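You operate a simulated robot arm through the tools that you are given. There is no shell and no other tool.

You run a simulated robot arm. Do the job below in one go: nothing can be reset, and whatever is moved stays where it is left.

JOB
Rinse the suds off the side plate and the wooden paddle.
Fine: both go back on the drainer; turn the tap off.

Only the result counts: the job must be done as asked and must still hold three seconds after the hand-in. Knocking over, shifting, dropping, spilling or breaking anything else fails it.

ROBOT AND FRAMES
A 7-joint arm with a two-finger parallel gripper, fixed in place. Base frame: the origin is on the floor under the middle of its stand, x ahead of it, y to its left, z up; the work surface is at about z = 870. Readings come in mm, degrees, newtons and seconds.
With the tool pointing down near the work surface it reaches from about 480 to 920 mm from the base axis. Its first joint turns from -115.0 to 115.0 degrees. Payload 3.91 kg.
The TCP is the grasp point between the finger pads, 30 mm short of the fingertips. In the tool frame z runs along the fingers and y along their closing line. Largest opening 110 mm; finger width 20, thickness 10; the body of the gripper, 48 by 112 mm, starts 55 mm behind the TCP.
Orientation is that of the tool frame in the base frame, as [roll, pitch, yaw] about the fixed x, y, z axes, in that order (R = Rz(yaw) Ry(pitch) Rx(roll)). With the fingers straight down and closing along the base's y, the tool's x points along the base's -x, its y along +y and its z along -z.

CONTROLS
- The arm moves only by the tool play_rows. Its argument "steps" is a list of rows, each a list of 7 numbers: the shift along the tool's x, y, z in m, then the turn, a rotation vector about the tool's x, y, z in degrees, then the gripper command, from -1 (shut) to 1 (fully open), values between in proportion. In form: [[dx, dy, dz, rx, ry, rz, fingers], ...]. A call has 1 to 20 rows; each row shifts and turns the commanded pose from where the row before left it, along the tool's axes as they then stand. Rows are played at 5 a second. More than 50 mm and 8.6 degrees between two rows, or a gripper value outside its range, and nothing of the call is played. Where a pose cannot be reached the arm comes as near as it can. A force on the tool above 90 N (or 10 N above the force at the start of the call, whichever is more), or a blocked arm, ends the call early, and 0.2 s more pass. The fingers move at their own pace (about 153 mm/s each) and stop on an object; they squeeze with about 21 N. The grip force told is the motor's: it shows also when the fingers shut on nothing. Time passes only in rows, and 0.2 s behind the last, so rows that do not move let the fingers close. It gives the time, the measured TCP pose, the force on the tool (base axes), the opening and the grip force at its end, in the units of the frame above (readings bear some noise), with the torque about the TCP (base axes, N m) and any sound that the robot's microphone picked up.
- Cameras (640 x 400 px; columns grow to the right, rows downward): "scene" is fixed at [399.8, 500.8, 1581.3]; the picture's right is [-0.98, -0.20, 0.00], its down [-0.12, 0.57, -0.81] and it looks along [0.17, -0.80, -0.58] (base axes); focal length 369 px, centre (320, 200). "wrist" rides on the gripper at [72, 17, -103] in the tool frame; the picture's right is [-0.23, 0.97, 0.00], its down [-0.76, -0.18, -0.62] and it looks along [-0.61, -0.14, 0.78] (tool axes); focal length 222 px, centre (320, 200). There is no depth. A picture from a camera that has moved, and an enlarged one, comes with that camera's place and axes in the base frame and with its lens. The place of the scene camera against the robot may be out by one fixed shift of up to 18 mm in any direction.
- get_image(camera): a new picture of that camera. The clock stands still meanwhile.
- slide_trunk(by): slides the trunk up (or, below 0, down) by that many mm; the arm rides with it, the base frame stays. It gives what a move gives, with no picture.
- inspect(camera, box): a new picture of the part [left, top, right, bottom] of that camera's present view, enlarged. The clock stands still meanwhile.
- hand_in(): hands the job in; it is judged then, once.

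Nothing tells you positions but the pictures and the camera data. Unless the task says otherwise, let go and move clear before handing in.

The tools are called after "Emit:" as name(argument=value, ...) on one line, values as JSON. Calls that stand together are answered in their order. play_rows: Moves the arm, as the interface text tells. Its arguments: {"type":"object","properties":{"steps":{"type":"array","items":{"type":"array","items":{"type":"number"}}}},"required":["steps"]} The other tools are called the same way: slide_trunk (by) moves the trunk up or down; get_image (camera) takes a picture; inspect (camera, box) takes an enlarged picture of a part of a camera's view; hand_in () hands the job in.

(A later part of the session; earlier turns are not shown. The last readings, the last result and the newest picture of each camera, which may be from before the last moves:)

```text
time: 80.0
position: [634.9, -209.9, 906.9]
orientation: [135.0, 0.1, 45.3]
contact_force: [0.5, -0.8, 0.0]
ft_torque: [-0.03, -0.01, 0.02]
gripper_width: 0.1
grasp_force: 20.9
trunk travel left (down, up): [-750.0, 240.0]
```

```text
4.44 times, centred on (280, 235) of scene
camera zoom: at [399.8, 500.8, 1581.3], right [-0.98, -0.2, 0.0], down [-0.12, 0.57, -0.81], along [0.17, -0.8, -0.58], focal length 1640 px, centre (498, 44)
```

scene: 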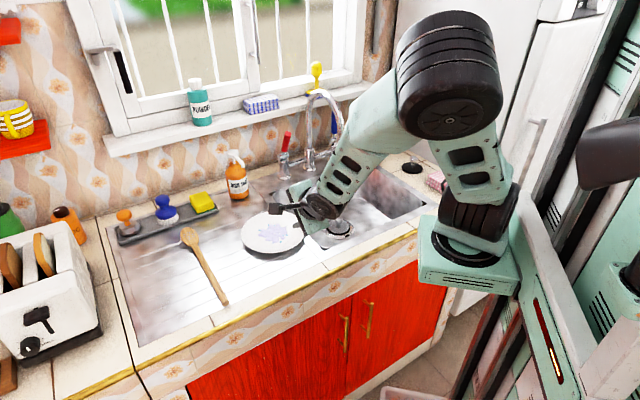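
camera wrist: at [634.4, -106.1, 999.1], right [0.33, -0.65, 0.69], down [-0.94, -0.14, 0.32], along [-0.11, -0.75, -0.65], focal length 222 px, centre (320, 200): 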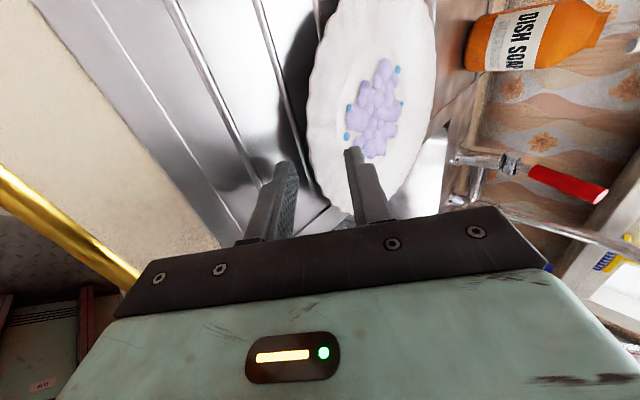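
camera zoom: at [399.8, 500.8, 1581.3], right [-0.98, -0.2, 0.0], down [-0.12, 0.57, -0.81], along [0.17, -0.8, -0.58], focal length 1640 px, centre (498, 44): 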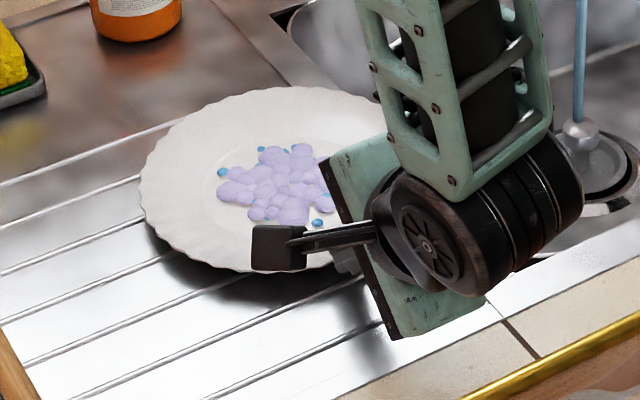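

The fingers shut empty: at 45 degrees the wedge just pushed the plate away by about 10 mm. A flatter angle (about 30 degrees below level) should clamp rather than push, so I'll back off and see how far the tool can tilt here.

Emit:
play_rows(steps=[[0, 0, -0.03, 0, 0, 0, -1], [0, 0, -0.03, 0, 0, 0, -0.5], [0, 0, -0.01, 0, 0, 0, -0.5], [0, 0, 0, -5, 0, 0, -0.5], [0, 0, 0, -5, 0, 0, -0.5], [0, 0, 0, -5, 0, 0, -0.5], [0, 0, 0, 0, 0, 0, -0.5]])

Emit:
get_image(camera="scene")

Emit:
get_image(camera="wrist")

```text
time: 81.6
position: [599.9, -173.4, 957.2]
orientation: [120.0, 0.1, 45.1]
contact_force: [0.4, -0.6, 0.7]
ft_torque: [0.01, -0.01, -0.01]
gripper_width: 27.5
grasp_force: 0.1
trunk travel left (down, up): [-750.0, 240.0]
```

```text
taken
```

scene: 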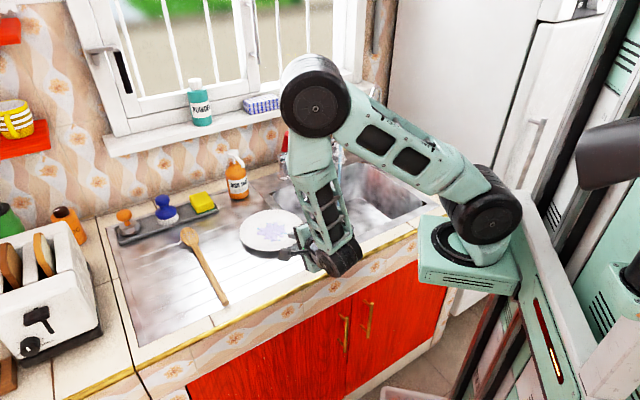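

```text
taken
camera wrist: at [593.3, -65.6, 1022.5], right [0.19, -0.5, 0.84], down [-0.98, -0.1, 0.16], along [0.0, -0.86, -0.51], focal length 222 px, centre (320, 200)
```

wrist: 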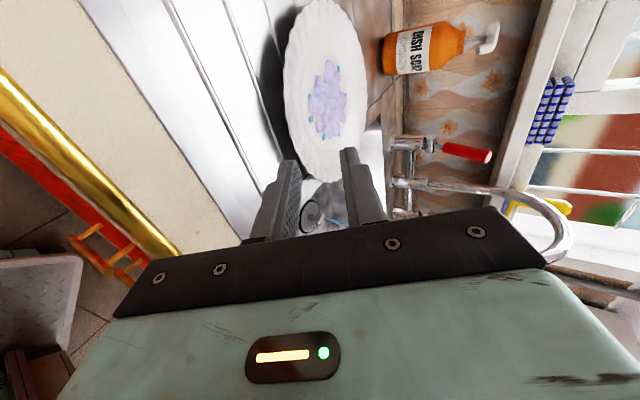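

The tilt to 60 degrees worked nicely, with the forearm hanging down from the elbow. I'll try another 12 degrees toward level here.

Emit:
play_rows(steps=[[0, 0, 0, -4, 0, 0, -0.5], [0, 0, 0, -4, 0, 0, -0.5], [0, 0, 0, -4, 0, 0, -0.5], [0, 0, 0, 0, 0, 0, -0.5]])

Emit:
get_image(camera="scene")

Emit:
get_image(camera="wrist")

```text
time: 82.6
position: [600.0, -173.4, 956.8]
orientation: [108.0, 0.1, 45.2]
contact_force: [0.7, -0.6, -0.7]
ft_torque: [0.0, 0.0, 0.03]
gripper_width: 27.3
grasp_force: 0.0
trunk travel left (down, up): [-750.0, 240.0]
```

```text
taken
```

scene: 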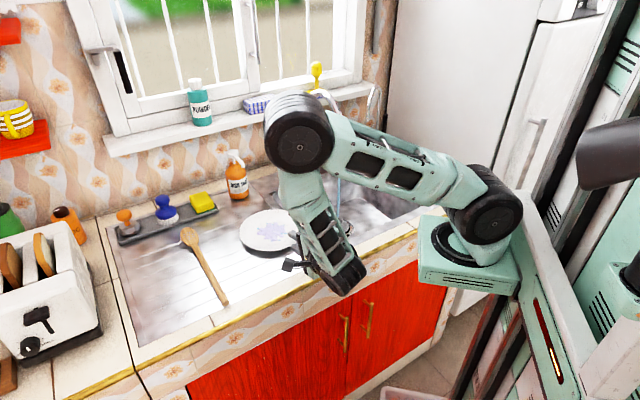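

```text
taken
camera wrist: at [584.9, -57.0, 1004.1], right [0.05, -0.37, 0.93], down [-1.0, -0.08, 0.02], along [0.07, -0.92, -0.37], focal length 222 px, centre (320, 200)
```

wrist: 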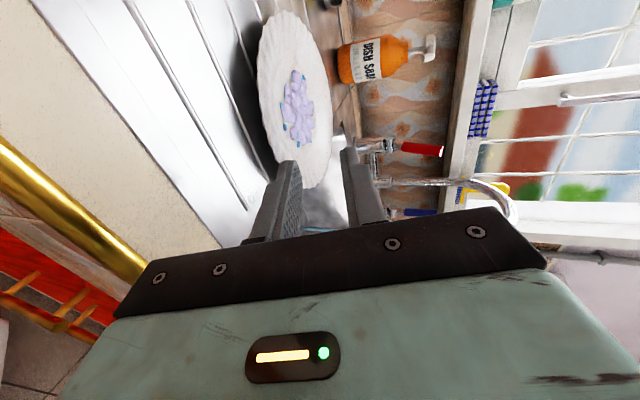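

Seventy-two degrees of tilt is reachable too, which is nearly flush with the sloped rim. I'll use 70 degrees with the fingers 38 mm open and come down in front of the plate.

Emit:
play_rows(steps=[[0, 0, 0, 2, 0, 0, -0.309], [0, -0.0108, 0.015, 0, 0, 0, -0.309], [0, -0.0108, 0.015, 0, 0, 0, -0.309], [0, -0.0108, 0.0149, 0, 0, 0, -0.309], [0, 0, 0, 0, 0, 0, -0.309]])

Emit:
get_image(camera="wrist")

Emit:
inspect(camera="wrist", box=[220, 40, 400, 200])

Emit:
inspect(camera="scene", box=[220, 180, 360, 300])

```text
time: 83.8
position: [622.4, -196.0, 911.2]
orientation: [109.9, 0.2, 45.3]
contact_force: [0.1, -0.4, 0.6]
ft_torque: [0.0, -0.01, -0.01]
gripper_width: 38.2
grasp_force: 0.0
trunk travel left (down, up): [-750.0, 240.0]
```

```text
taken
camera wrist: at [608.0, -80.2, 961.7], right [0.08, -0.4, 0.92], down [-1.0, -0.08, 0.05], along [0.06, -0.91, -0.4], focal length 222 px, centre (320, 200)
```

wrist: 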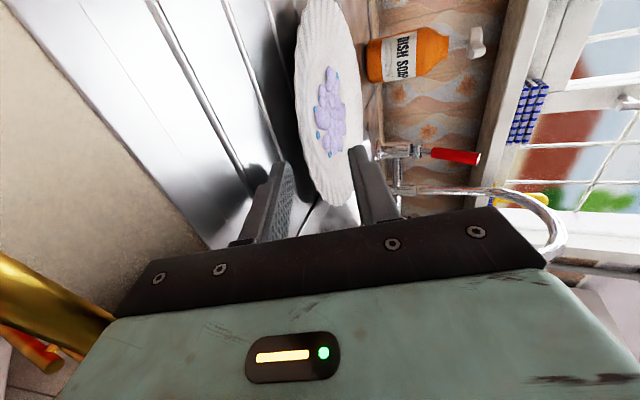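

```text
2.50 times, centred on (310, 120) of wrist
camera zoom: at [608.0, -80.2, 961.7], right [0.08, -0.4, 0.92], down [-1.0, -0.08, 0.05], along [0.06, -0.91, -0.4], focal length 555 px, centre (345, 400)
```

zoom: 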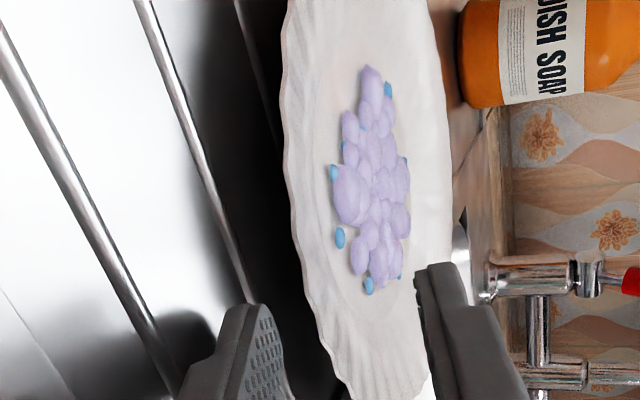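

```text
3.33 times, centred on (290, 240) of scene
camera zoom: at [399.8, 500.8, 1581.3], right [-0.98, -0.2, 0.0], down [-0.12, 0.57, -0.81], along [0.17, -0.8, -0.58], focal length 1230 px, centre (420, 67)
```

zoom: 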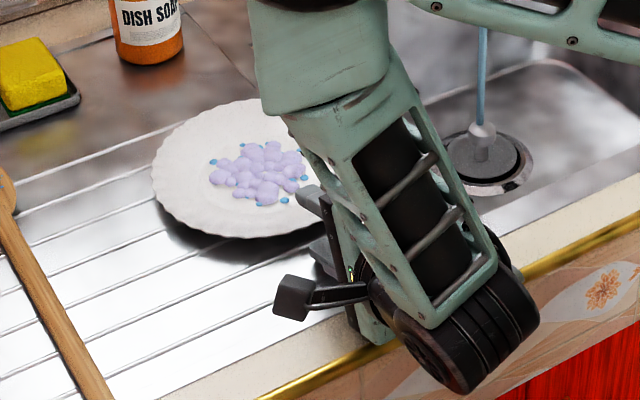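

I'm not certain of the rim's height, which matters for getting a finger under it. I'll raise the camera 120 mm with the same orientation and compare views to triangulate the rim properly.

Emit:
inspect(camera="wrist", box=[270, 120, 350, 200])

Emit:
play_rows(steps=[[0, 0.0376, -0.0137, 0, 0, 0, -0.309], [0, 0.0376, -0.0137, 0, 0, 0, -0.309], [0, 0.0376, -0.0137, 0, 0, 0, -0.309], [0, 0, 0, 0, 0, 0, -0.309]])

Emit:
get_image(camera="wrist")

Emit:
inspect(camera="wrist", box=[180, 40, 360, 200])

```text
5.00 times, centred on (310, 160) of wrist
camera zoom: at [608.0, -80.2, 961.7], right [0.08, -0.4, 0.92], down [-1.0, -0.08, 0.05], along [0.06, -0.91, -0.4], focal length 1111 px, centre (370, 400)
```

zoom: 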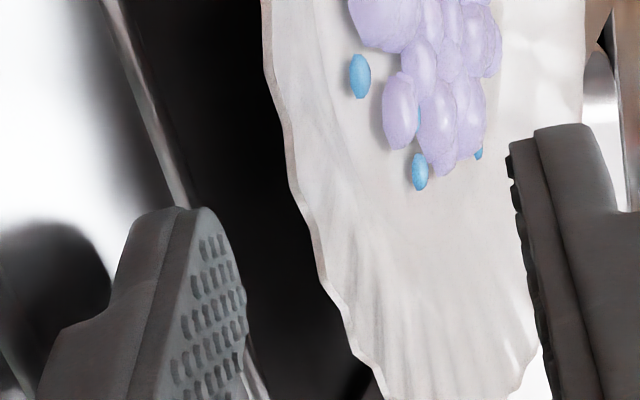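

```text
time: 84.8
position: [621.7, -196.0, 1031.4]
orientation: [109.9, 0.2, 45.1]
contact_force: [0.3, 0.0, 0.3]
ft_torque: [-0.01, 0.01, 0.0]
gripper_width: 38.3
grasp_force: 0.1
trunk travel left (down, up): [-750.0, 240.0]
```

```text
taken
camera wrist: at [608.8, -80.1, 1082.1], right [0.08, -0.39, 0.92], down [-1.0, -0.08, 0.05], along [0.06, -0.91, -0.4], focal length 222 px, centre (320, 200)
```

wrist: 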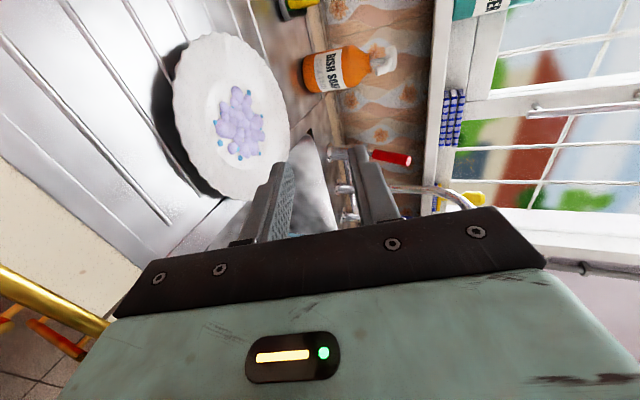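

```text
2.50 times, centred on (270, 120) of wrist
camera zoom: at [608.8, -80.1, 1082.1], right [0.08, -0.39, 0.92], down [-1.0, -0.08, 0.05], along [0.06, -0.91, -0.4], focal length 555 px, centre (445, 400)
```

zoom: 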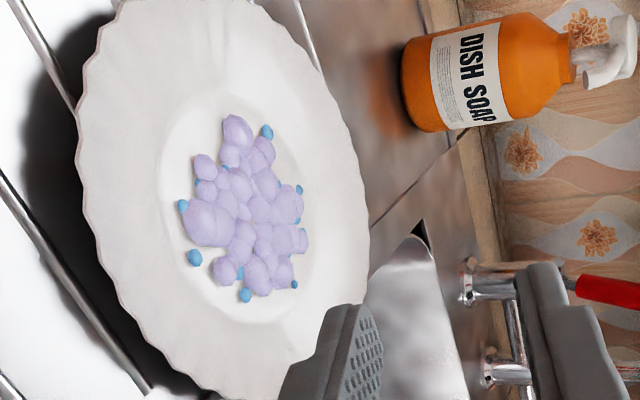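

Triangulation puts the rim's top edge at z ≈ 887 and the well at z ≈ 877, so the gap under the rim is about 13 mm, just enough for a 10 mm finger kept right on the drainer. I'll go back down with the fingertip about 1.5 mm above the drainer.

Emit:
play_rows(steps=[[0, -0.0382, 0.0139, 0, 0, 0, -0.273], [0, -0.0382, 0.0139, 0, 0, 0, -0.273], [0, -0.038, 0.0139, 0, 0, 0, -0.273], [0, 0, 0, 0, 0, 0, -0.273]])

Emit:
inspect(camera="wrist", box=[250, 100, 370, 200])

```text
time: 85.8
position: [620.8, -196.3, 908.3]
orientation: [110.0, 0.0, 45.2]
contact_force: [0.1, 0.4, 0.7]
ft_torque: [0.0, -0.01, 0.03]
gripper_width: 39.5
grasp_force: 0.0
trunk travel left (down, up): [-750.0, 240.0]
```

```text
4.00 times, centred on (310, 150) of wrist
camera zoom: at [607.6, -80.5, 959.5], right [0.08, -0.4, 0.92], down [-1.0, -0.08, 0.05], along [0.06, -0.91, -0.4], focal length 888 px, centre (360, 400)
```

zoom: 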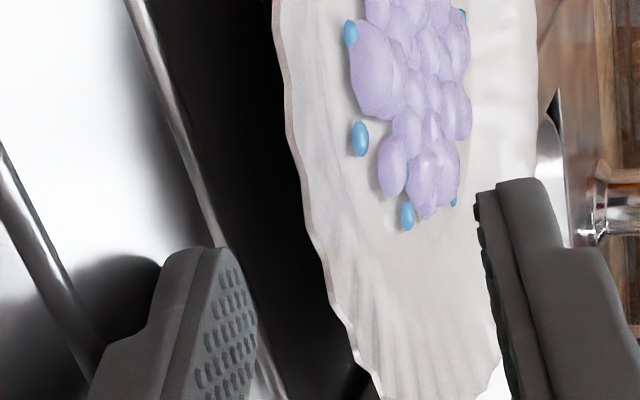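

A drainer ridge lies right at the rim's front edge (n ≈ 606), in the way of the finger. I'll raise a little and use the fingertip to nudge the plate about 16 mm back, so the rim lies midway between two ridges.

Emit:
play_rows(steps=[[0, 0.0066, -0.0024, 0, 0, 0, -0.273], [0, 0.0014, 0.0039, 0, 0, 0, -0.273], [0, 0.0014, 0.0039, 0, 0, 0, -0.273], [0, 0.0014, 0.0039, 0, 0, 0, -0.273], [0, 0.0014, 0.0039, 0, 0, 0, -0.273], [0, 0.0014, 0.0039, 0, 0, 0, -0.273], [0, 0.0014, 0.0039, 0, 0, 0, -0.273], [0, 0.0014, 0.0039, 0, 0, 0, -0.273], [0, 0, 0, 0, 0, 0, -0.273]])

Emit:
inspect(camera="wrist", box=[250, 100, 370, 200])

Emit:
inspect(camera="scene", box=[220, 180, 360, 300])

```text
time: 87.8
position: [642.7, -215.0, 915.9]
orientation: [110.0, 0.1, 45.2]
contact_force: [-0.9, 0.6, 0.9]
ft_torque: [0.01, 0.03, 0.04]
gripper_width: 39.9
grasp_force: 0.0
trunk travel left (down, up): [-750.0, 240.0]
```

```text
4.00 times, centred on (310, 150) of wrist
camera zoom: at [628.9, -100.4, 967.0], right [0.08, -0.4, 0.92], down [-1.0, -0.08, 0.05], along [0.06, -0.91, -0.4], focal length 888 px, centre (360, 400)
```

zoom: 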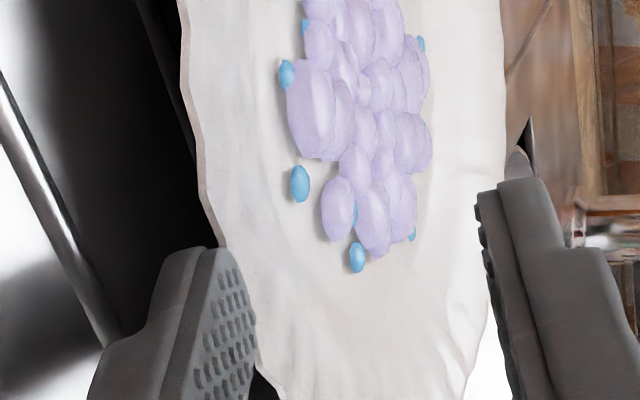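

```text
3.33 times, centred on (290, 240) of scene
camera zoom: at [399.8, 500.8, 1581.3], right [-0.98, -0.2, 0.0], down [-0.12, 0.57, -0.81], along [0.17, -0.8, -0.58], focal length 1230 px, centre (420, 67)
```

zoom: 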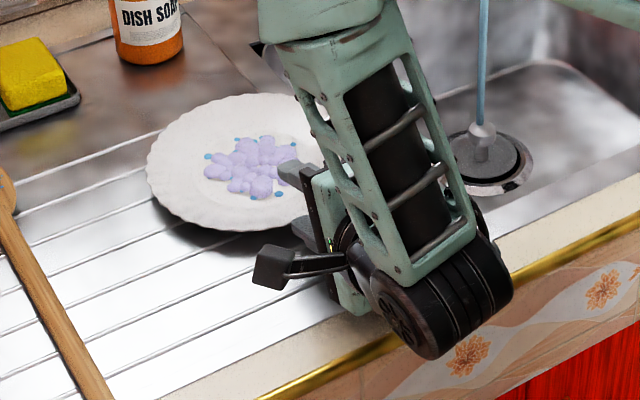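

The plate moved back cleanly; its front rim is now at about n = 627, between ridges. Now I'll back off 12 mm, dip the fingertip to just above the drainer, and slide it under the rim.

Emit:
play_rows(steps=[[0, -0.0041, -0.0113, 0, 0, 0, -0.273], [0, -0.0062, 0.0023, 0, 0, 0, -0.273], [0, 0, 0, 0, 0, 0, -0.273], [0, 0.0014, 0.0039, 0, 0, 0, -0.273], [0, 0.0014, 0.0039, 0, 0, 0, -0.273], [0, 0.0014, 0.0039, 0, 0, 0, -0.273], [0, 0, 0, 0, 0, 0, -0.273]])

Emit:
inspect(camera="wrist", box=[250, 100, 370, 200])

```text
time: 89.4
position: [643.3, -216.3, 909.4]
orientation: [110.0, 0.0, 45.0]
contact_force: [0.3, 0.0, 0.0]
ft_torque: [0.03, 0.0, -0.01]
gripper_width: 40.1
grasp_force: 0.1
trunk travel left (down, up): [-750.0, 240.0]
```

```text
4.00 times, centred on (310, 150) of wrist
camera zoom: at [629.1, -100.9, 960.3], right [0.08, -0.4, 0.92], down [-1.0, -0.08, 0.05], along [0.06, -0.91, -0.4], focal length 888 px, centre (360, 400)
```

zoom: 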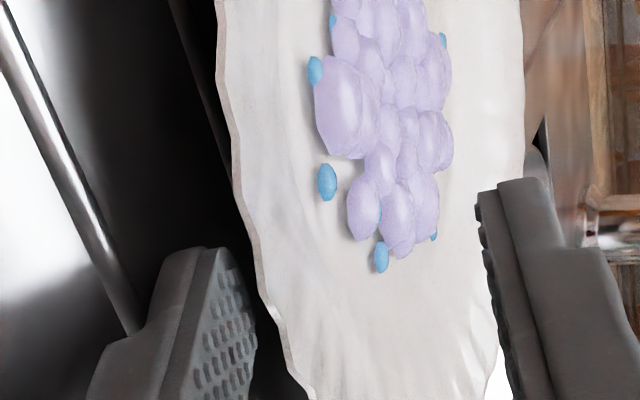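

No contact so far; the fingertip is just entering beneath the rim. I'll go 8 mm further in small steps.

Emit:
play_rows(steps=[[0, 0.0007, 0.002, 0, 0, 0, -0.273], [0, 0.0007, 0.002, 0, 0, 0, -0.273], [0, 0.0007, 0.002, 0, 0, 0, -0.273], [0, 0.0007, 0.002, 0, 0, 0, -0.273], [0, 0, 0, 0, 0, 0, -0.273]])

Emit:
inspect(camera="wrist", box=[250, 100, 370, 200])

Emit:
inspect(camera="scene", box=[240, 190, 320, 260])

```text
time: 90.6
position: [648.7, -222.1, 910.4]
orientation: [110.0, 0.1, 45.1]
contact_force: [-0.6, 0.6, -0.4]
ft_torque: [0.01, 0.04, 0.02]
gripper_width: 40.3
grasp_force: 0.3
trunk travel left (down, up): [-750.0, 240.0]
```

```text
4.00 times, centred on (310, 150) of wrist
camera zoom: at [634.8, -106.7, 959.9], right [0.08, -0.4, 0.92], down [-1.0, -0.08, 0.05], along [0.06, -0.91, -0.4], focal length 888 px, centre (360, 400)
```

zoom: 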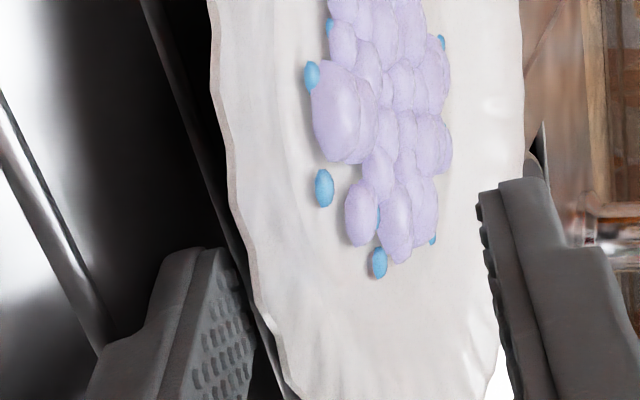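

```text
5.71 times, centred on (280, 225) of scene
camera zoom: at [399.8, 500.8, 1581.3], right [-0.98, -0.2, 0.0], down [-0.12, 0.57, -0.81], along [0.17, -0.8, -0.58], focal length 2109 px, centre (549, 57)
```

zoom: 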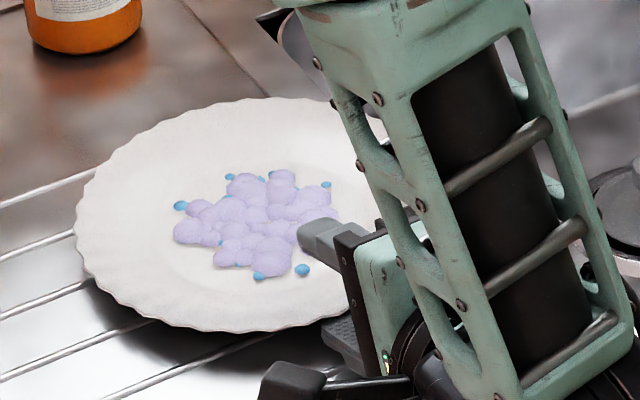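

The plate slid back with the finger, so the rim's underside must be a bit lower than I thought. I'll back off a little and lower the fingertip in 1 mm steps to find the actual drainer surface.

Emit:
play_rows(steps=[[0, -0.0034, -0.0094, 0, 0, 0, -0.273], [0, -0.0019, 0.0007, 0, 0, 0, -0.273], [0, -0.00094, 0.00034, 0, 0, 0, -0.273], [0, 0, 0, 0, 0, 0, -0.273]])

Emit:
play_rows(steps=[[0, -0.00094, 0.00034, 0, 0, 0, -0.273], [0, -0.00094, 0.00034, 0, 0, 0, -0.273], [0, 0, 0, 0, 0, 0, -0.273]])

```text
time: 91.6
position: [641.0, -214.3, 907.4]
orientation: [109.9, 0.1, 45.1]
contact_force: [-3.4, 4.8, 8.9]
ft_torque: [0.04, 0.01, -0.01]
gripper_width: 36.7
grasp_force: 0.1
trunk travel left (down, up): [-750.0, 240.0]
```

```text
time: 92.4
position: [641.1, -215.3, 905.8]
orientation: [109.9, 0.0, 45.1]
contact_force: [-6.7, 9.6, 18.4]
ft_torque: [0.08, -0.01, 0.03]
gripper_width: 33.4
grasp_force: 0.1
trunk travel left (down, up): [-750.0, 240.0]
```

The drainer surface is at z ≈ 870.4 (contact), so the rim's underside must be near 882: a very narrow gap that needs the fingertip right on the steel. I'll skim the drainer, slide about 8 mm under the rim, and check that the plate stays put.

Emit:
play_rows(steps=[[0, 0.0024, -0.0009, 0, 0, 0, -0.273], [0, 0.00096, 0.00263, 0, 0, 0, -0.273], [0, 0.00096, 0.00263, 0, 0, 0, -0.273], [0, 0.00096, 0.00263, 0, 0, 0, -0.273], [0, 0, 0, 0, 0, 0, -0.273]])

Emit:
inspect(camera="wrist", box=[250, 100, 370, 200])

```text
time: 93.6
position: [647.6, -222.5, 907.8]
orientation: [110.0, 0.1, 45.2]
contact_force: [-6.6, 4.1, 8.0]
ft_torque: [0.07, 0.08, 0.01]
gripper_width: 37.3
grasp_force: 0.1
trunk travel left (down, up): [-750.0, 240.0]
```

```text
4.00 times, centred on (310, 150) of wrist
camera zoom: at [633.5, -105.8, 958.5], right [0.08, -0.39, 0.92], down [-1.0, -0.08, 0.05], along [0.06, -0.92, -0.4], focal length 888 px, centre (360, 400)
```

zoom: 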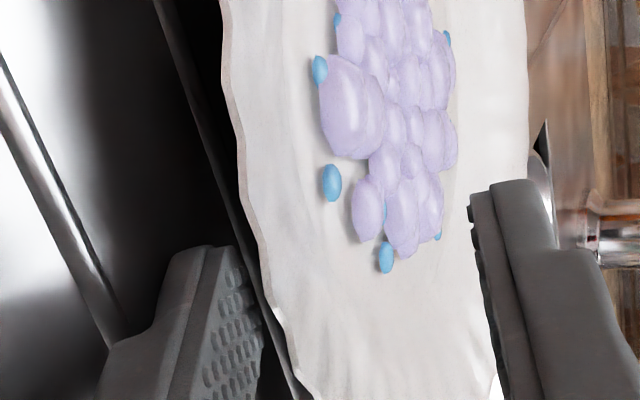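

The plate hasn't moved and the fingertip is now a few millimetres under the rim, lightly skimming the steel. A bit further in.

Emit:
play_rows(steps=[[0, 0.0006, -0.0002, 0, 0, 0, -0.273], [0, 0.00069, 0.00188, 0, 0, 0, -0.273], [0, 0.00069, 0.00188, 0, 0, 0, -0.273], [0, 0, 0, 0, 0, 0, -0.273]])

Emit:
inspect(camera="wrist", box=[250, 100, 370, 200])

```text
time: 94.6
position: [651.1, -223.9, 908.1]
orientation: [110.0, -0.1, 45.2]
contact_force: [-4.3, 6.6, 5.4]
ft_torque: [0.15, 0.06, -0.01]
gripper_width: 38.3
grasp_force: 0.1
trunk travel left (down, up): [-750.0, 240.0]
```

```text
4.00 times, centred on (310, 150) of wrist
camera zoom: at [636.8, -108.1, 959.0], right [0.08, -0.4, 0.92], down [-1.0, -0.09, 0.05], along [0.06, -0.91, -0.4], focal length 888 px, centre (360, 400)
```

zoom: 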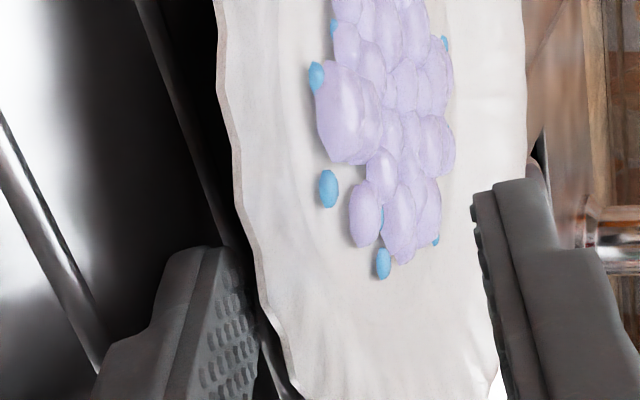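

The tip is about 7 mm under the rim, up against the next ridge. I'll now raise slowly 12 mm so the finger lifts the plate's edge, and check that it tilts up rather than slipping.

Emit:
play_rows(steps=[[0, 0.0028, -0.001, 0, 0, 0, -0.273], [0, 0.0028, -0.001, 0, 0, 0, -0.273], [0, 0.0028, -0.001, 0, 0, 0, -0.273], [0, 0.0028, -0.001, 0, 0, 0, -0.273], [0, 0, 0, 0, 0, 0, -0.273]])

Emit:
inspect(camera="wrist", box=[250, 100, 370, 200])

Emit:
inspect(camera="scene", box=[240, 190, 320, 260])

```text
time: 95.8
position: [651.1, -225.4, 920.6]
orientation: [110.1, 0.1, 45.2]
contact_force: [-0.3, 0.2, 0.0]
ft_torque: [0.03, 0.02, -0.05]
gripper_width: 40.3
grasp_force: 0.5
trunk travel left (down, up): [-750.0, 240.0]
```

```text
4.00 times, centred on (310, 150) of wrist
camera zoom: at [636.6, -108.9, 970.8], right [0.08, -0.4, 0.92], down [-1.0, -0.08, 0.05], along [0.06, -0.91, -0.4], focal length 888 px, centre (360, 400)
```

zoom: 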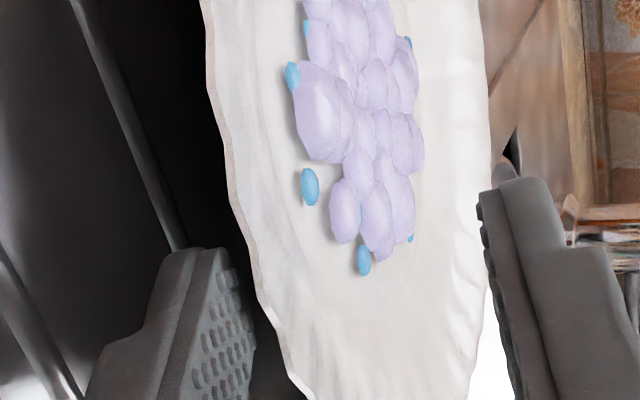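

```text
5.71 times, centred on (280, 225) of scene
camera zoom: at [399.8, 500.8, 1581.3], right [-0.98, -0.2, 0.0], down [-0.12, 0.57, -0.81], along [0.17, -0.8, -0.58], focal length 2109 px, centre (549, 57)
```

zoom: 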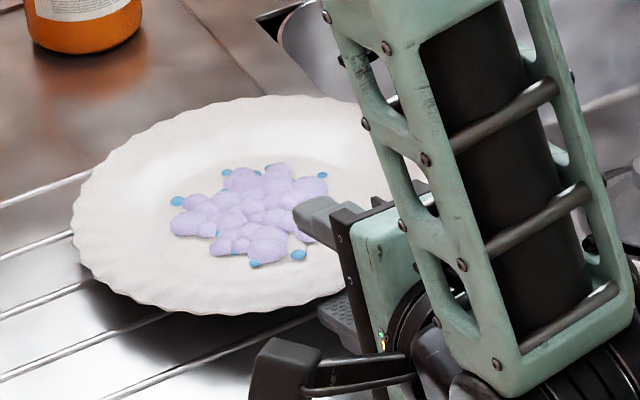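

The plate's front edge has lifted with the finger. Now I'll slide the finger further in under the raised edge and check whether the plate stays in place.

Emit:
play_rows(steps=[[0, 0.001, 0.0028, 0, 0, 0, -0.273], [0, 0.001, 0.0028, 0, 0, 0, -0.273], [0, 0.001, 0.0028, 0, 0, 0, -0.273], [0, 0.001, 0.0028, 0, 0, 0, -0.273], [0, 0, 0, 0, 0, 0, -0.273]])

Emit:
inspect(camera="wrist", box=[250, 100, 370, 200])

Emit:
inspect(camera="scene", box=[240, 190, 320, 260])

```text
time: 97.0
position: [659.2, -230.7, 920.5]
orientation: [110.0, 0.2, 45.1]
contact_force: [-0.1, 0.0, -0.7]
ft_torque: [0.02, 0.0, 0.06]
gripper_width: 40.4
grasp_force: 0.5
trunk travel left (down, up): [-750.0, 240.0]
```

```text
4.00 times, centred on (310, 150) of wrist
camera zoom: at [645.3, -117.0, 970.6], right [0.08, -0.4, 0.92], down [-1.0, -0.08, 0.05], along [0.06, -0.91, -0.4], focal length 888 px, centre (360, 400)
```

zoom: 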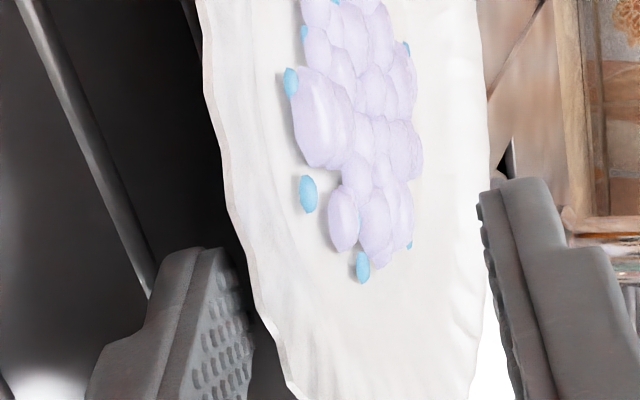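

```text
5.71 times, centred on (280, 225) of scene
camera zoom: at [399.8, 500.8, 1581.3], right [-0.98, -0.2, 0.0], down [-0.12, 0.57, -0.81], along [0.17, -0.8, -0.58], focal length 2109 px, centre (549, 57)
```

zoom: 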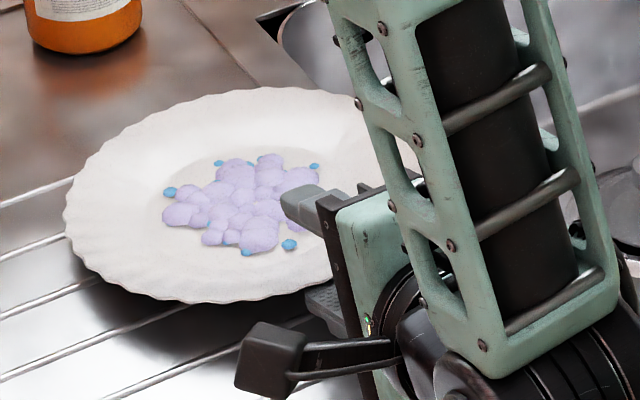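

The plate mostly slides along with the finger, so deeper insertion isn't possible this way, but about 10 mm of rim is over the finger and raised. I'll close gradually and clamp the rim here.

Emit:
play_rows(steps=[[0, 0, 0, 0, 0, 0, -0.4], [0, 0, 0, 0, 0, 0, -0.5], [0, 0, 0, 0, 0, 0, -0.6], [0, 0, 0, 0, 0, 0, -0.7], [0, 0, 0, 0, 0, 0, -0.8], [0, 0, 0, 0, 0, 0, -0.9], [0, 0, 0, 0, 0, 0, -1], [0, 0, 0, 0, 0, 0, -1]])

Emit:
inspect(camera="wrist", box=[250, 100, 370, 200])

Emit:
inspect(camera="scene", box=[240, 190, 320, 260])

```text
time: 98.8
position: [658.7, -231.5, 919.4]
orientation: [110.1, 0.1, 45.2]
contact_force: [-0.7, 0.2, 0.6]
ft_torque: [0.12, 0.12, -0.06]
gripper_width: 4.4
grasp_force: 21.0
trunk travel left (down, up): [-750.0, 240.0]
```

```text
4.00 times, centred on (310, 150) of wrist
camera zoom: at [645.2, -117.0, 970.5], right [0.08, -0.4, 0.92], down [-1.0, -0.08, 0.05], along [0.06, -0.91, -0.4], focal length 888 px, centre (360, 400)
```

zoom: 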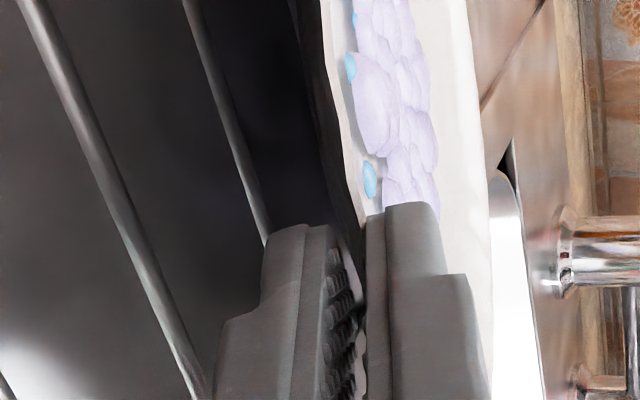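

```text
5.71 times, centred on (280, 225) of scene
camera zoom: at [399.8, 500.8, 1581.3], right [-0.98, -0.2, 0.0], down [-0.12, 0.57, -0.81], along [0.17, -0.8, -0.58], focal length 2109 px, centre (549, 57)
```

zoom: 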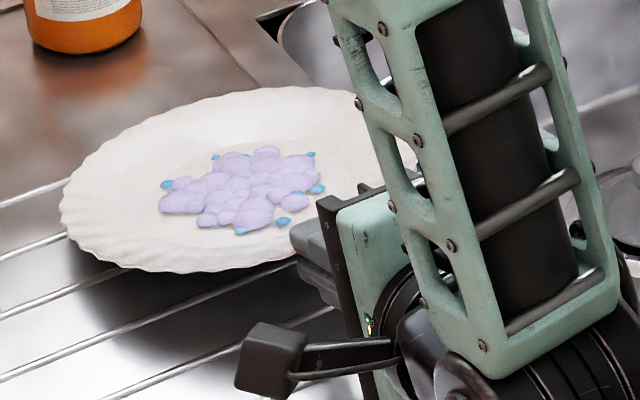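

The rim is clamped: 4.4 mm between the pads at 21 N. Now I'll tip the plate up around its far edge, keeping that edge near the drainer so it doesn't hang by a long lever.

Emit:
play_rows(steps=[[0, 0.0073, -0.0006, 5, 0, 0, -1], [0, 0.0177, -0.002, 5, 0, 0, -1], [0, 0.0177, -0.002, 5, 0, 0, -1], [0, 0, 0, 0, 0, 0, -1]])

Emit:
get_image(camera="wrist")

Emit:
inspect(camera="scene", box=[220, 160, 340, 270])

```text
time: 99.8
position: [668.5, -242.4, 960.1]
orientation: [125.1, 0.2, 45.2]
contact_force: [-0.8, -0.3, -1.7]
ft_torque: [0.18, -0.01, 0.07]
gripper_width: 4.4
grasp_force: 21.4
trunk travel left (down, up): [-750.0, 240.0]
```

```text
taken
camera wrist: at [666.9, -138.4, 1033.2], right [0.24, -0.55, 0.8], down [-0.97, -0.11, 0.21], along [-0.03, -0.82, -0.56], focal length 222 px, centre (320, 200)
```

wrist: 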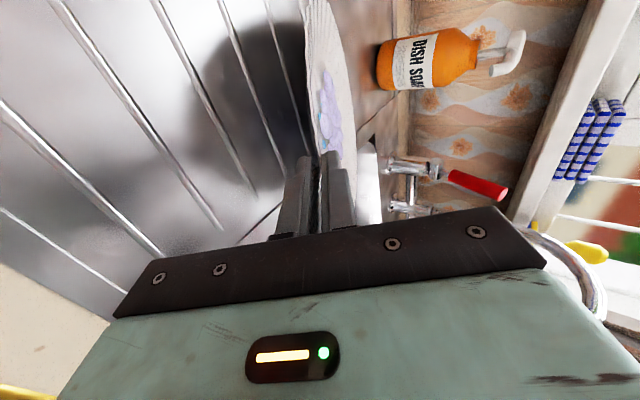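

```text
3.64 times, centred on (280, 215) of scene
camera zoom: at [399.8, 500.8, 1581.3], right [-0.98, -0.2, 0.0], down [-0.12, 0.57, -0.81], along [0.17, -0.8, -0.58], focal length 1342 px, centre (466, 146)
```

zoom: 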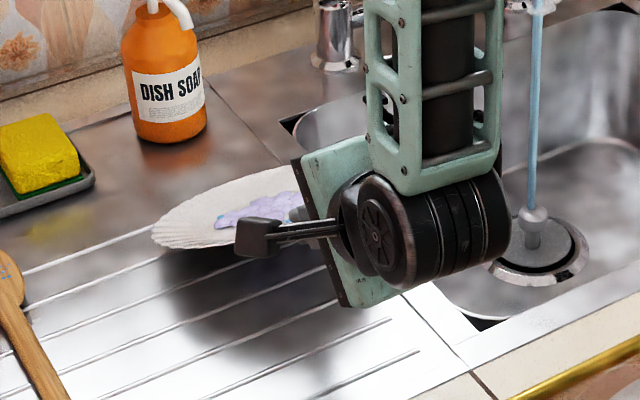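

The plate is held firmly and lifting, and seems light (about 2 N). I'll raise it straight up a further 60 mm and check that it doesn't droop.

Emit:
play_rows(steps=[[0, 0.0123, -0.0086, 0, 0, 0, -1], [0, 0.0123, -0.0086, 0, 0, 0, -1], [0, 0.0123, -0.0086, 0, 0, 0, -1], [0, 0.0123, -0.0086, 0, 0, 0, -1], [0, 0, 0, 0, 0, 0, -1]])

Emit:
get_image(camera="wrist")

Emit:
get_image(camera="scene")

```text
time: 101.0
position: [671.4, -242.3, 1018.8]
orientation: [125.0, 0.1, 45.3]
contact_force: [0.2, -0.2, -0.9]
ft_torque: [0.12, 0.09, 0.0]
gripper_width: 6.3
grasp_force: 21.0
trunk travel left (down, up): [-750.0, 240.0]
```

```text
taken
camera wrist: at [667.5, -138.8, 1092.7], right [0.24, -0.55, 0.8], down [-0.97, -0.11, 0.21], along [-0.03, -0.83, -0.56], focal length 222 px, centre (320, 200)
```

wrist: 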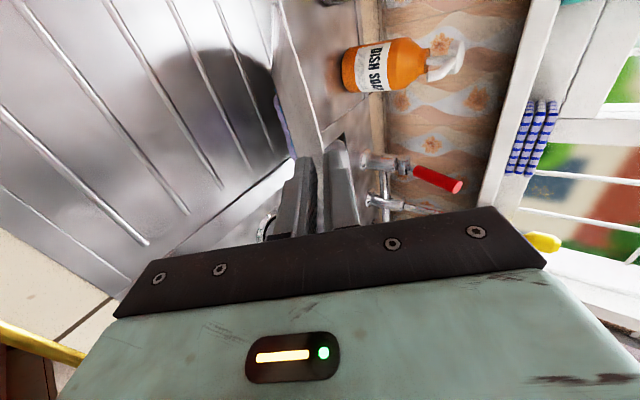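

```text
taken
```

scene: 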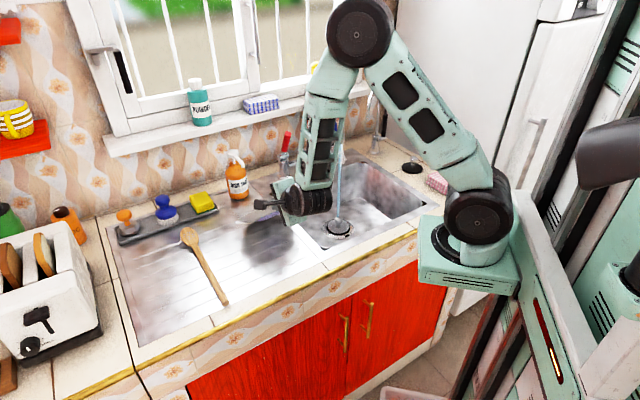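

Emit:
inspect(camera="wrist", box=[220, 20, 400, 220])

Emit:
inspect(camera="scene", box=[220, 140, 360, 270])

```text
2.00 times, centred on (310, 120) of wrist
camera zoom: at [667.5, -138.8, 1092.7], right [0.24, -0.55, 0.8], down [-0.97, -0.11, 0.21], along [-0.03, -0.83, -0.56], focal length 444 px, centre (340, 360)
```

zoom: 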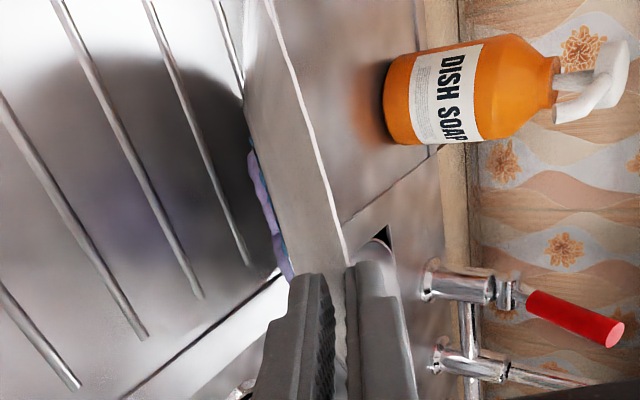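

```text
3.08 times, centred on (290, 205) of scene
camera zoom: at [399.8, 500.8, 1581.3], right [-0.98, -0.2, 0.0], down [-0.12, 0.57, -0.81], along [0.17, -0.8, -0.58], focal length 1136 px, centre (412, 185)
```

zoom: 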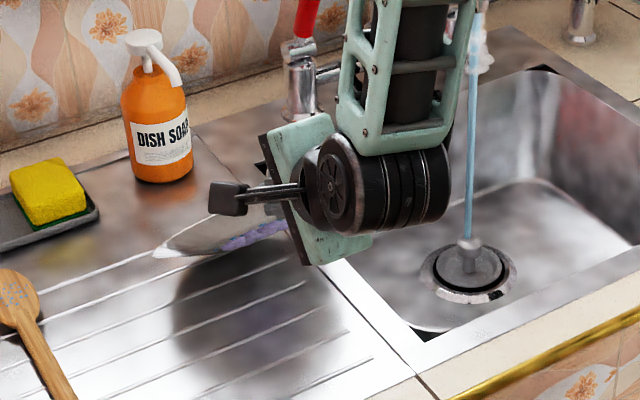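

The plate seems to have drooped somewhat in the grip (pads now 6.3 mm apart). I'll raise it another 100 mm to give it room and then point the tool more steeply down to take the lever off the grip.

Emit:
play_rows(steps=[[0, 0.0123, -0.0086, 0, 0, 0, -1], [0, 0.0164, -0.0115, 0, 0, 0, -1], [0, 0.0164, -0.0115, 0, 0, 0, -1], [0, 0.0164, -0.0115, 0, 0, 0, -1], [0, 0.0164, -0.0115, 0, 0, 0, -1], [0, 0, 0, 0, 0, 0, -1]])

Emit:
get_image(camera="wrist")

Emit:
inspect(camera="scene", box=[220, 100, 380, 270])

```text
time: 102.4
position: [670.5, -242.5, 1114.9]
orientation: [124.9, 0.2, 45.2]
contact_force: [-0.6, -0.2, 0.2]
ft_torque: [0.0, -0.02, -0.03]
gripper_width: 0.2
grasp_force: 21.1
trunk travel left (down, up): [-750.0, 240.0]
```

```text
taken
camera wrist: at [667.4, -138.8, 1188.1], right [0.24, -0.55, 0.8], down [-0.97, -0.11, 0.21], along [-0.03, -0.83, -0.56], focal length 222 px, centre (320, 200)
```

wrist: 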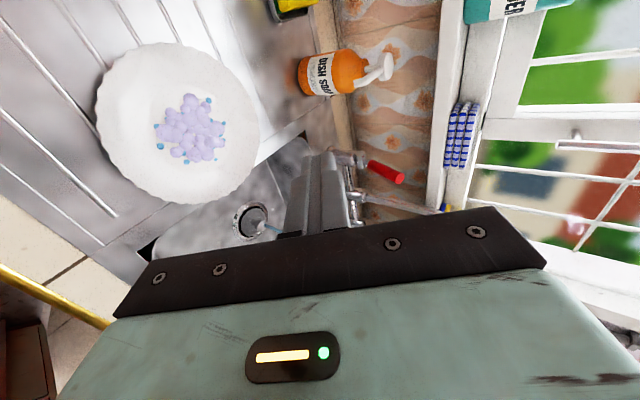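

```text
2.35 times, centred on (300, 185) of scene
camera zoom: at [399.8, 500.8, 1581.3], right [-0.98, -0.2, 0.0], down [-0.12, 0.57, -0.81], along [0.17, -0.8, -0.58], focal length 868 px, centre (367, 235)
```

zoom: 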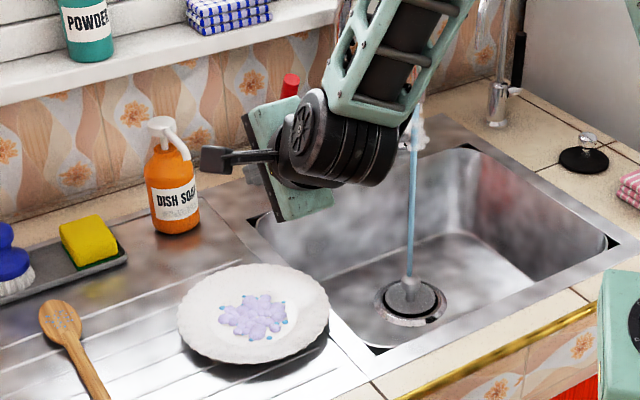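

The plate slipped out of the shallow grip but landed flat and intact on the drainer, suds side up, at about e = 308, n = 690. I'll repeat the grip, and this time tip the plate up steeply about its far edge before lifting it. First, back to the start pose in front of it.

Emit:
play_rows(steps=[[0.001, -0.0352, 0.0039, 0, 0, 0, -0.5], [0.001, -0.0352, 0.0039, 0, 0, 0, -0.273], [0.001, -0.0352, 0.0039, 0, 0, 0, -0.273], [0.001, -0.0352, 0.0039, 0, 0, 0, -0.273], [0.001, -0.0352, 0.0039, 0, 0, 0, -0.273], [0, 0, 0, -5, 0, 0, -0.273], [0, 0, 0, -5, 0, 0, -0.273], [0, 0, 0, -5, 0, 0, -0.273], [0, 0, 0, 0, 0, 0, -0.273]])

Emit:
get_image(camera="wrist")

Emit:
inspect(camera="scene", box=[200, 170, 340, 280])

```text
time: 104.4
position: [612.8, -178.9, 959.7]
orientation: [110.0, 0.1, 45.1]
contact_force: [-0.6, -0.4, -0.8]
ft_torque: [0.02, 0.02, 0.08]
gripper_width: 39.9
grasp_force: 0.1
trunk travel left (down, up): [-750.0, 240.0]
```

```text
taken
camera wrist: at [598.7, -63.8, 1010.7], right [0.08, -0.39, 0.92], down [-1.0, -0.08, 0.05], along [0.06, -0.92, -0.4], focal length 222 px, centre (320, 200)
```

wrist: 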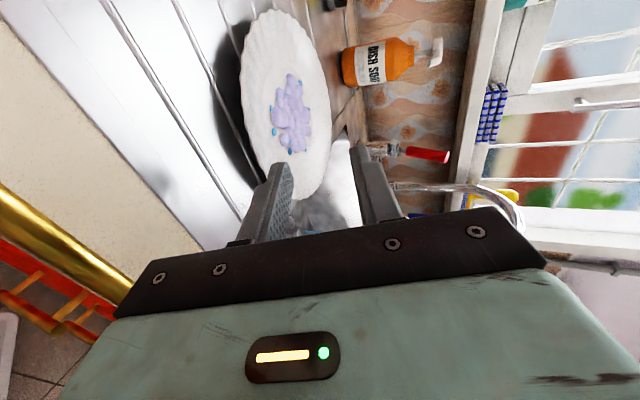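

```text
3.64 times, centred on (270, 225) of scene
camera zoom: at [399.8, 500.8, 1581.3], right [-0.98, -0.2, 0.0], down [-0.12, 0.57, -0.81], along [0.17, -0.8, -0.58], focal length 1342 px, centre (502, 109)
```

zoom: 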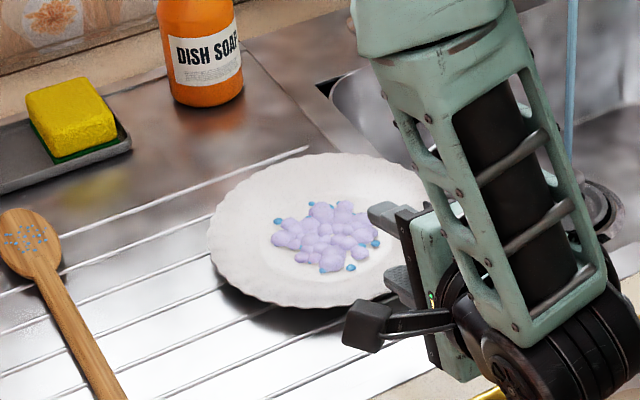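

I'm lined up with the plate again (e ≈ 307). I'll lower in front of it and nudge it back so its rim sits at n ≈ 619, just past the near ridge.

Emit:
play_rows(steps=[[0, -0.0195, 0.0103, 0, 0, 0, -0.273], [0, -0.0195, 0.0103, 0, 0, 0, -0.273], [0, 0.00139, 0.00382, 0, 0, 0, -0.273], [0, 0.00139, 0.00382, 0, 0, 0, -0.273], [0, 0.00139, 0.00382, 0, 0, 0, -0.273], [0, 0.00139, 0.00382, 0, 0, 0, -0.273], [0, 0.00139, 0.00382, 0, 0, 0, -0.273], [0, 0.00139, 0.00382, 0, 0, 0, -0.273], [0, 0.00139, 0.00382, 0, 0, 0, -0.273], [0, 0.00139, 0.00382, 0, 0, 0, -0.273], [0, 0, 0, 0, 0, 0, -0.273]])

Emit:
inspect(camera="wrist", box=[250, 100, 370, 200])

```text
time: 106.8
position: [640.4, -206.3, 916.9]
orientation: [110.1, 0.2, 45.2]
contact_force: [-1.4, 1.4, 1.3]
ft_torque: [0.01, 0.0, 0.01]
gripper_width: 39.8
grasp_force: 0.0
trunk travel left (down, up): [-750.0, 240.0]
```

```text
4.00 times, centred on (310, 150) of wrist
camera zoom: at [626.1, -90.8, 967.3], right [0.08, -0.4, 0.92], down [-1.0, -0.09, 0.05], along [0.06, -0.91, -0.4], focal length 888 px, centre (360, 400)
```

zoom: 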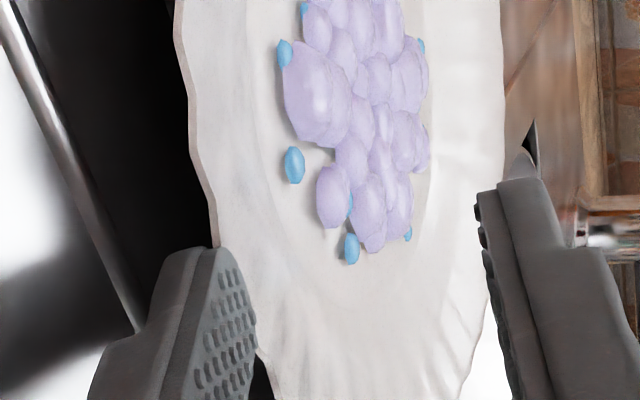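

The rim is now at about n ≈ 619. I'll back off slightly, drop the fingertip onto the steel just behind the ridge, and slide about 10 mm under the rim.

Emit:
play_rows(steps=[[0, -0.0012, -0.0034, 0, 0, 0, -0.273], [0, -0.0037, 0.0013, 0, 0, 0, -0.273], [0, -0.0037, 0.0013, 0, 0, 0, -0.273], [0, 0, 0, 0, 0, 0, -0.273]])

Emit:
play_rows(steps=[[0, 0.00072, 0.00197, 0, 0, 0, -0.273], [0, 0.00072, 0.00197, 0, 0, 0, -0.273], [0, 0.00072, 0.00197, 0, 0, 0, -0.273], [0, 0.00072, 0.00197, 0, 0, 0, -0.273], [0, 0, 0, 0, 0, 0, -0.273]])

Emit:
inspect(camera="wrist", box=[250, 100, 370, 200])

```text
time: 107.8
position: [638.3, -203.6, 908.5]
orientation: [110.0, 0.1, 45.2]
contact_force: [0.3, 0.9, 1.0]
ft_torque: [-0.02, 0.02, 0.02]
gripper_width: 39.0
grasp_force: 0.0
trunk travel left (down, up): [-750.0, 240.0]
```

```text
time: 109.0
position: [643.6, -210.1, 908.7]
orientation: [110.0, 0.0, 45.2]
contact_force: [-4.0, 3.5, 4.2]
ft_torque: [0.12, 0.07, 0.02]
gripper_width: 39.0
grasp_force: 0.0
trunk travel left (down, up): [-750.0, 240.0]
```

```text
4.00 times, centred on (310, 150) of wrist
camera zoom: at [629.0, -94.1, 959.3], right [0.08, -0.4, 0.92], down [-1.0, -0.08, 0.05], along [0.06, -0.91, -0.4], focal length 888 px, centre (360, 400)
```

zoom: 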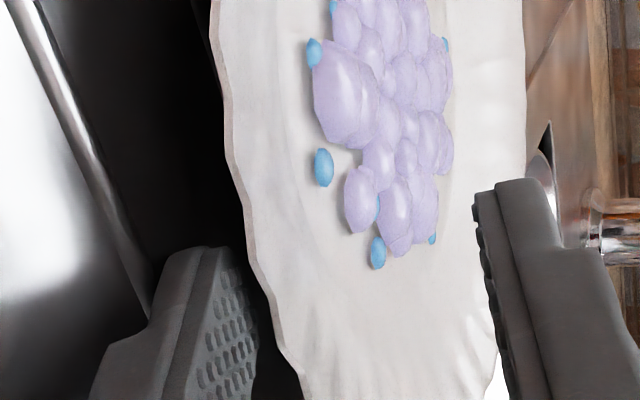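

The plate has only moved about 2 mm and the tip is some 4–5 mm under. A further 5 mm.

Emit:
play_rows(steps=[[0, 0.0006, 0.0017, 0, 0, 0, -0.273], [0, 0.0006, 0.0017, 0, 0, 0, -0.273], [0, 0.0006, 0.0017, 0, 0, 0, -0.273], [0, 0, 0, 0, 0, 0, -0.273]])

Emit:
inspect(camera="wrist", box=[250, 100, 370, 200])

```text
time: 110.0
position: [646.2, -214.0, 907.2]
orientation: [110.1, 0.0, 45.2]
contact_force: [-3.6, 3.9, 4.2]
ft_torque: [0.07, 0.09, 0.03]
gripper_width: 38.6
grasp_force: 0.0
trunk travel left (down, up): [-750.0, 240.0]
```

```text
4.00 times, centred on (310, 150) of wrist
camera zoom: at [633.0, -98.0, 959.2], right [0.08, -0.4, 0.92], down [-1.0, -0.08, 0.05], along [0.06, -0.91, -0.4], focal length 888 px, centre (360, 400)
```

zoom: 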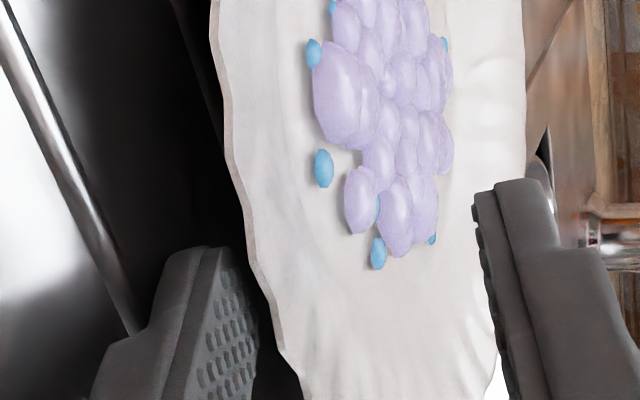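

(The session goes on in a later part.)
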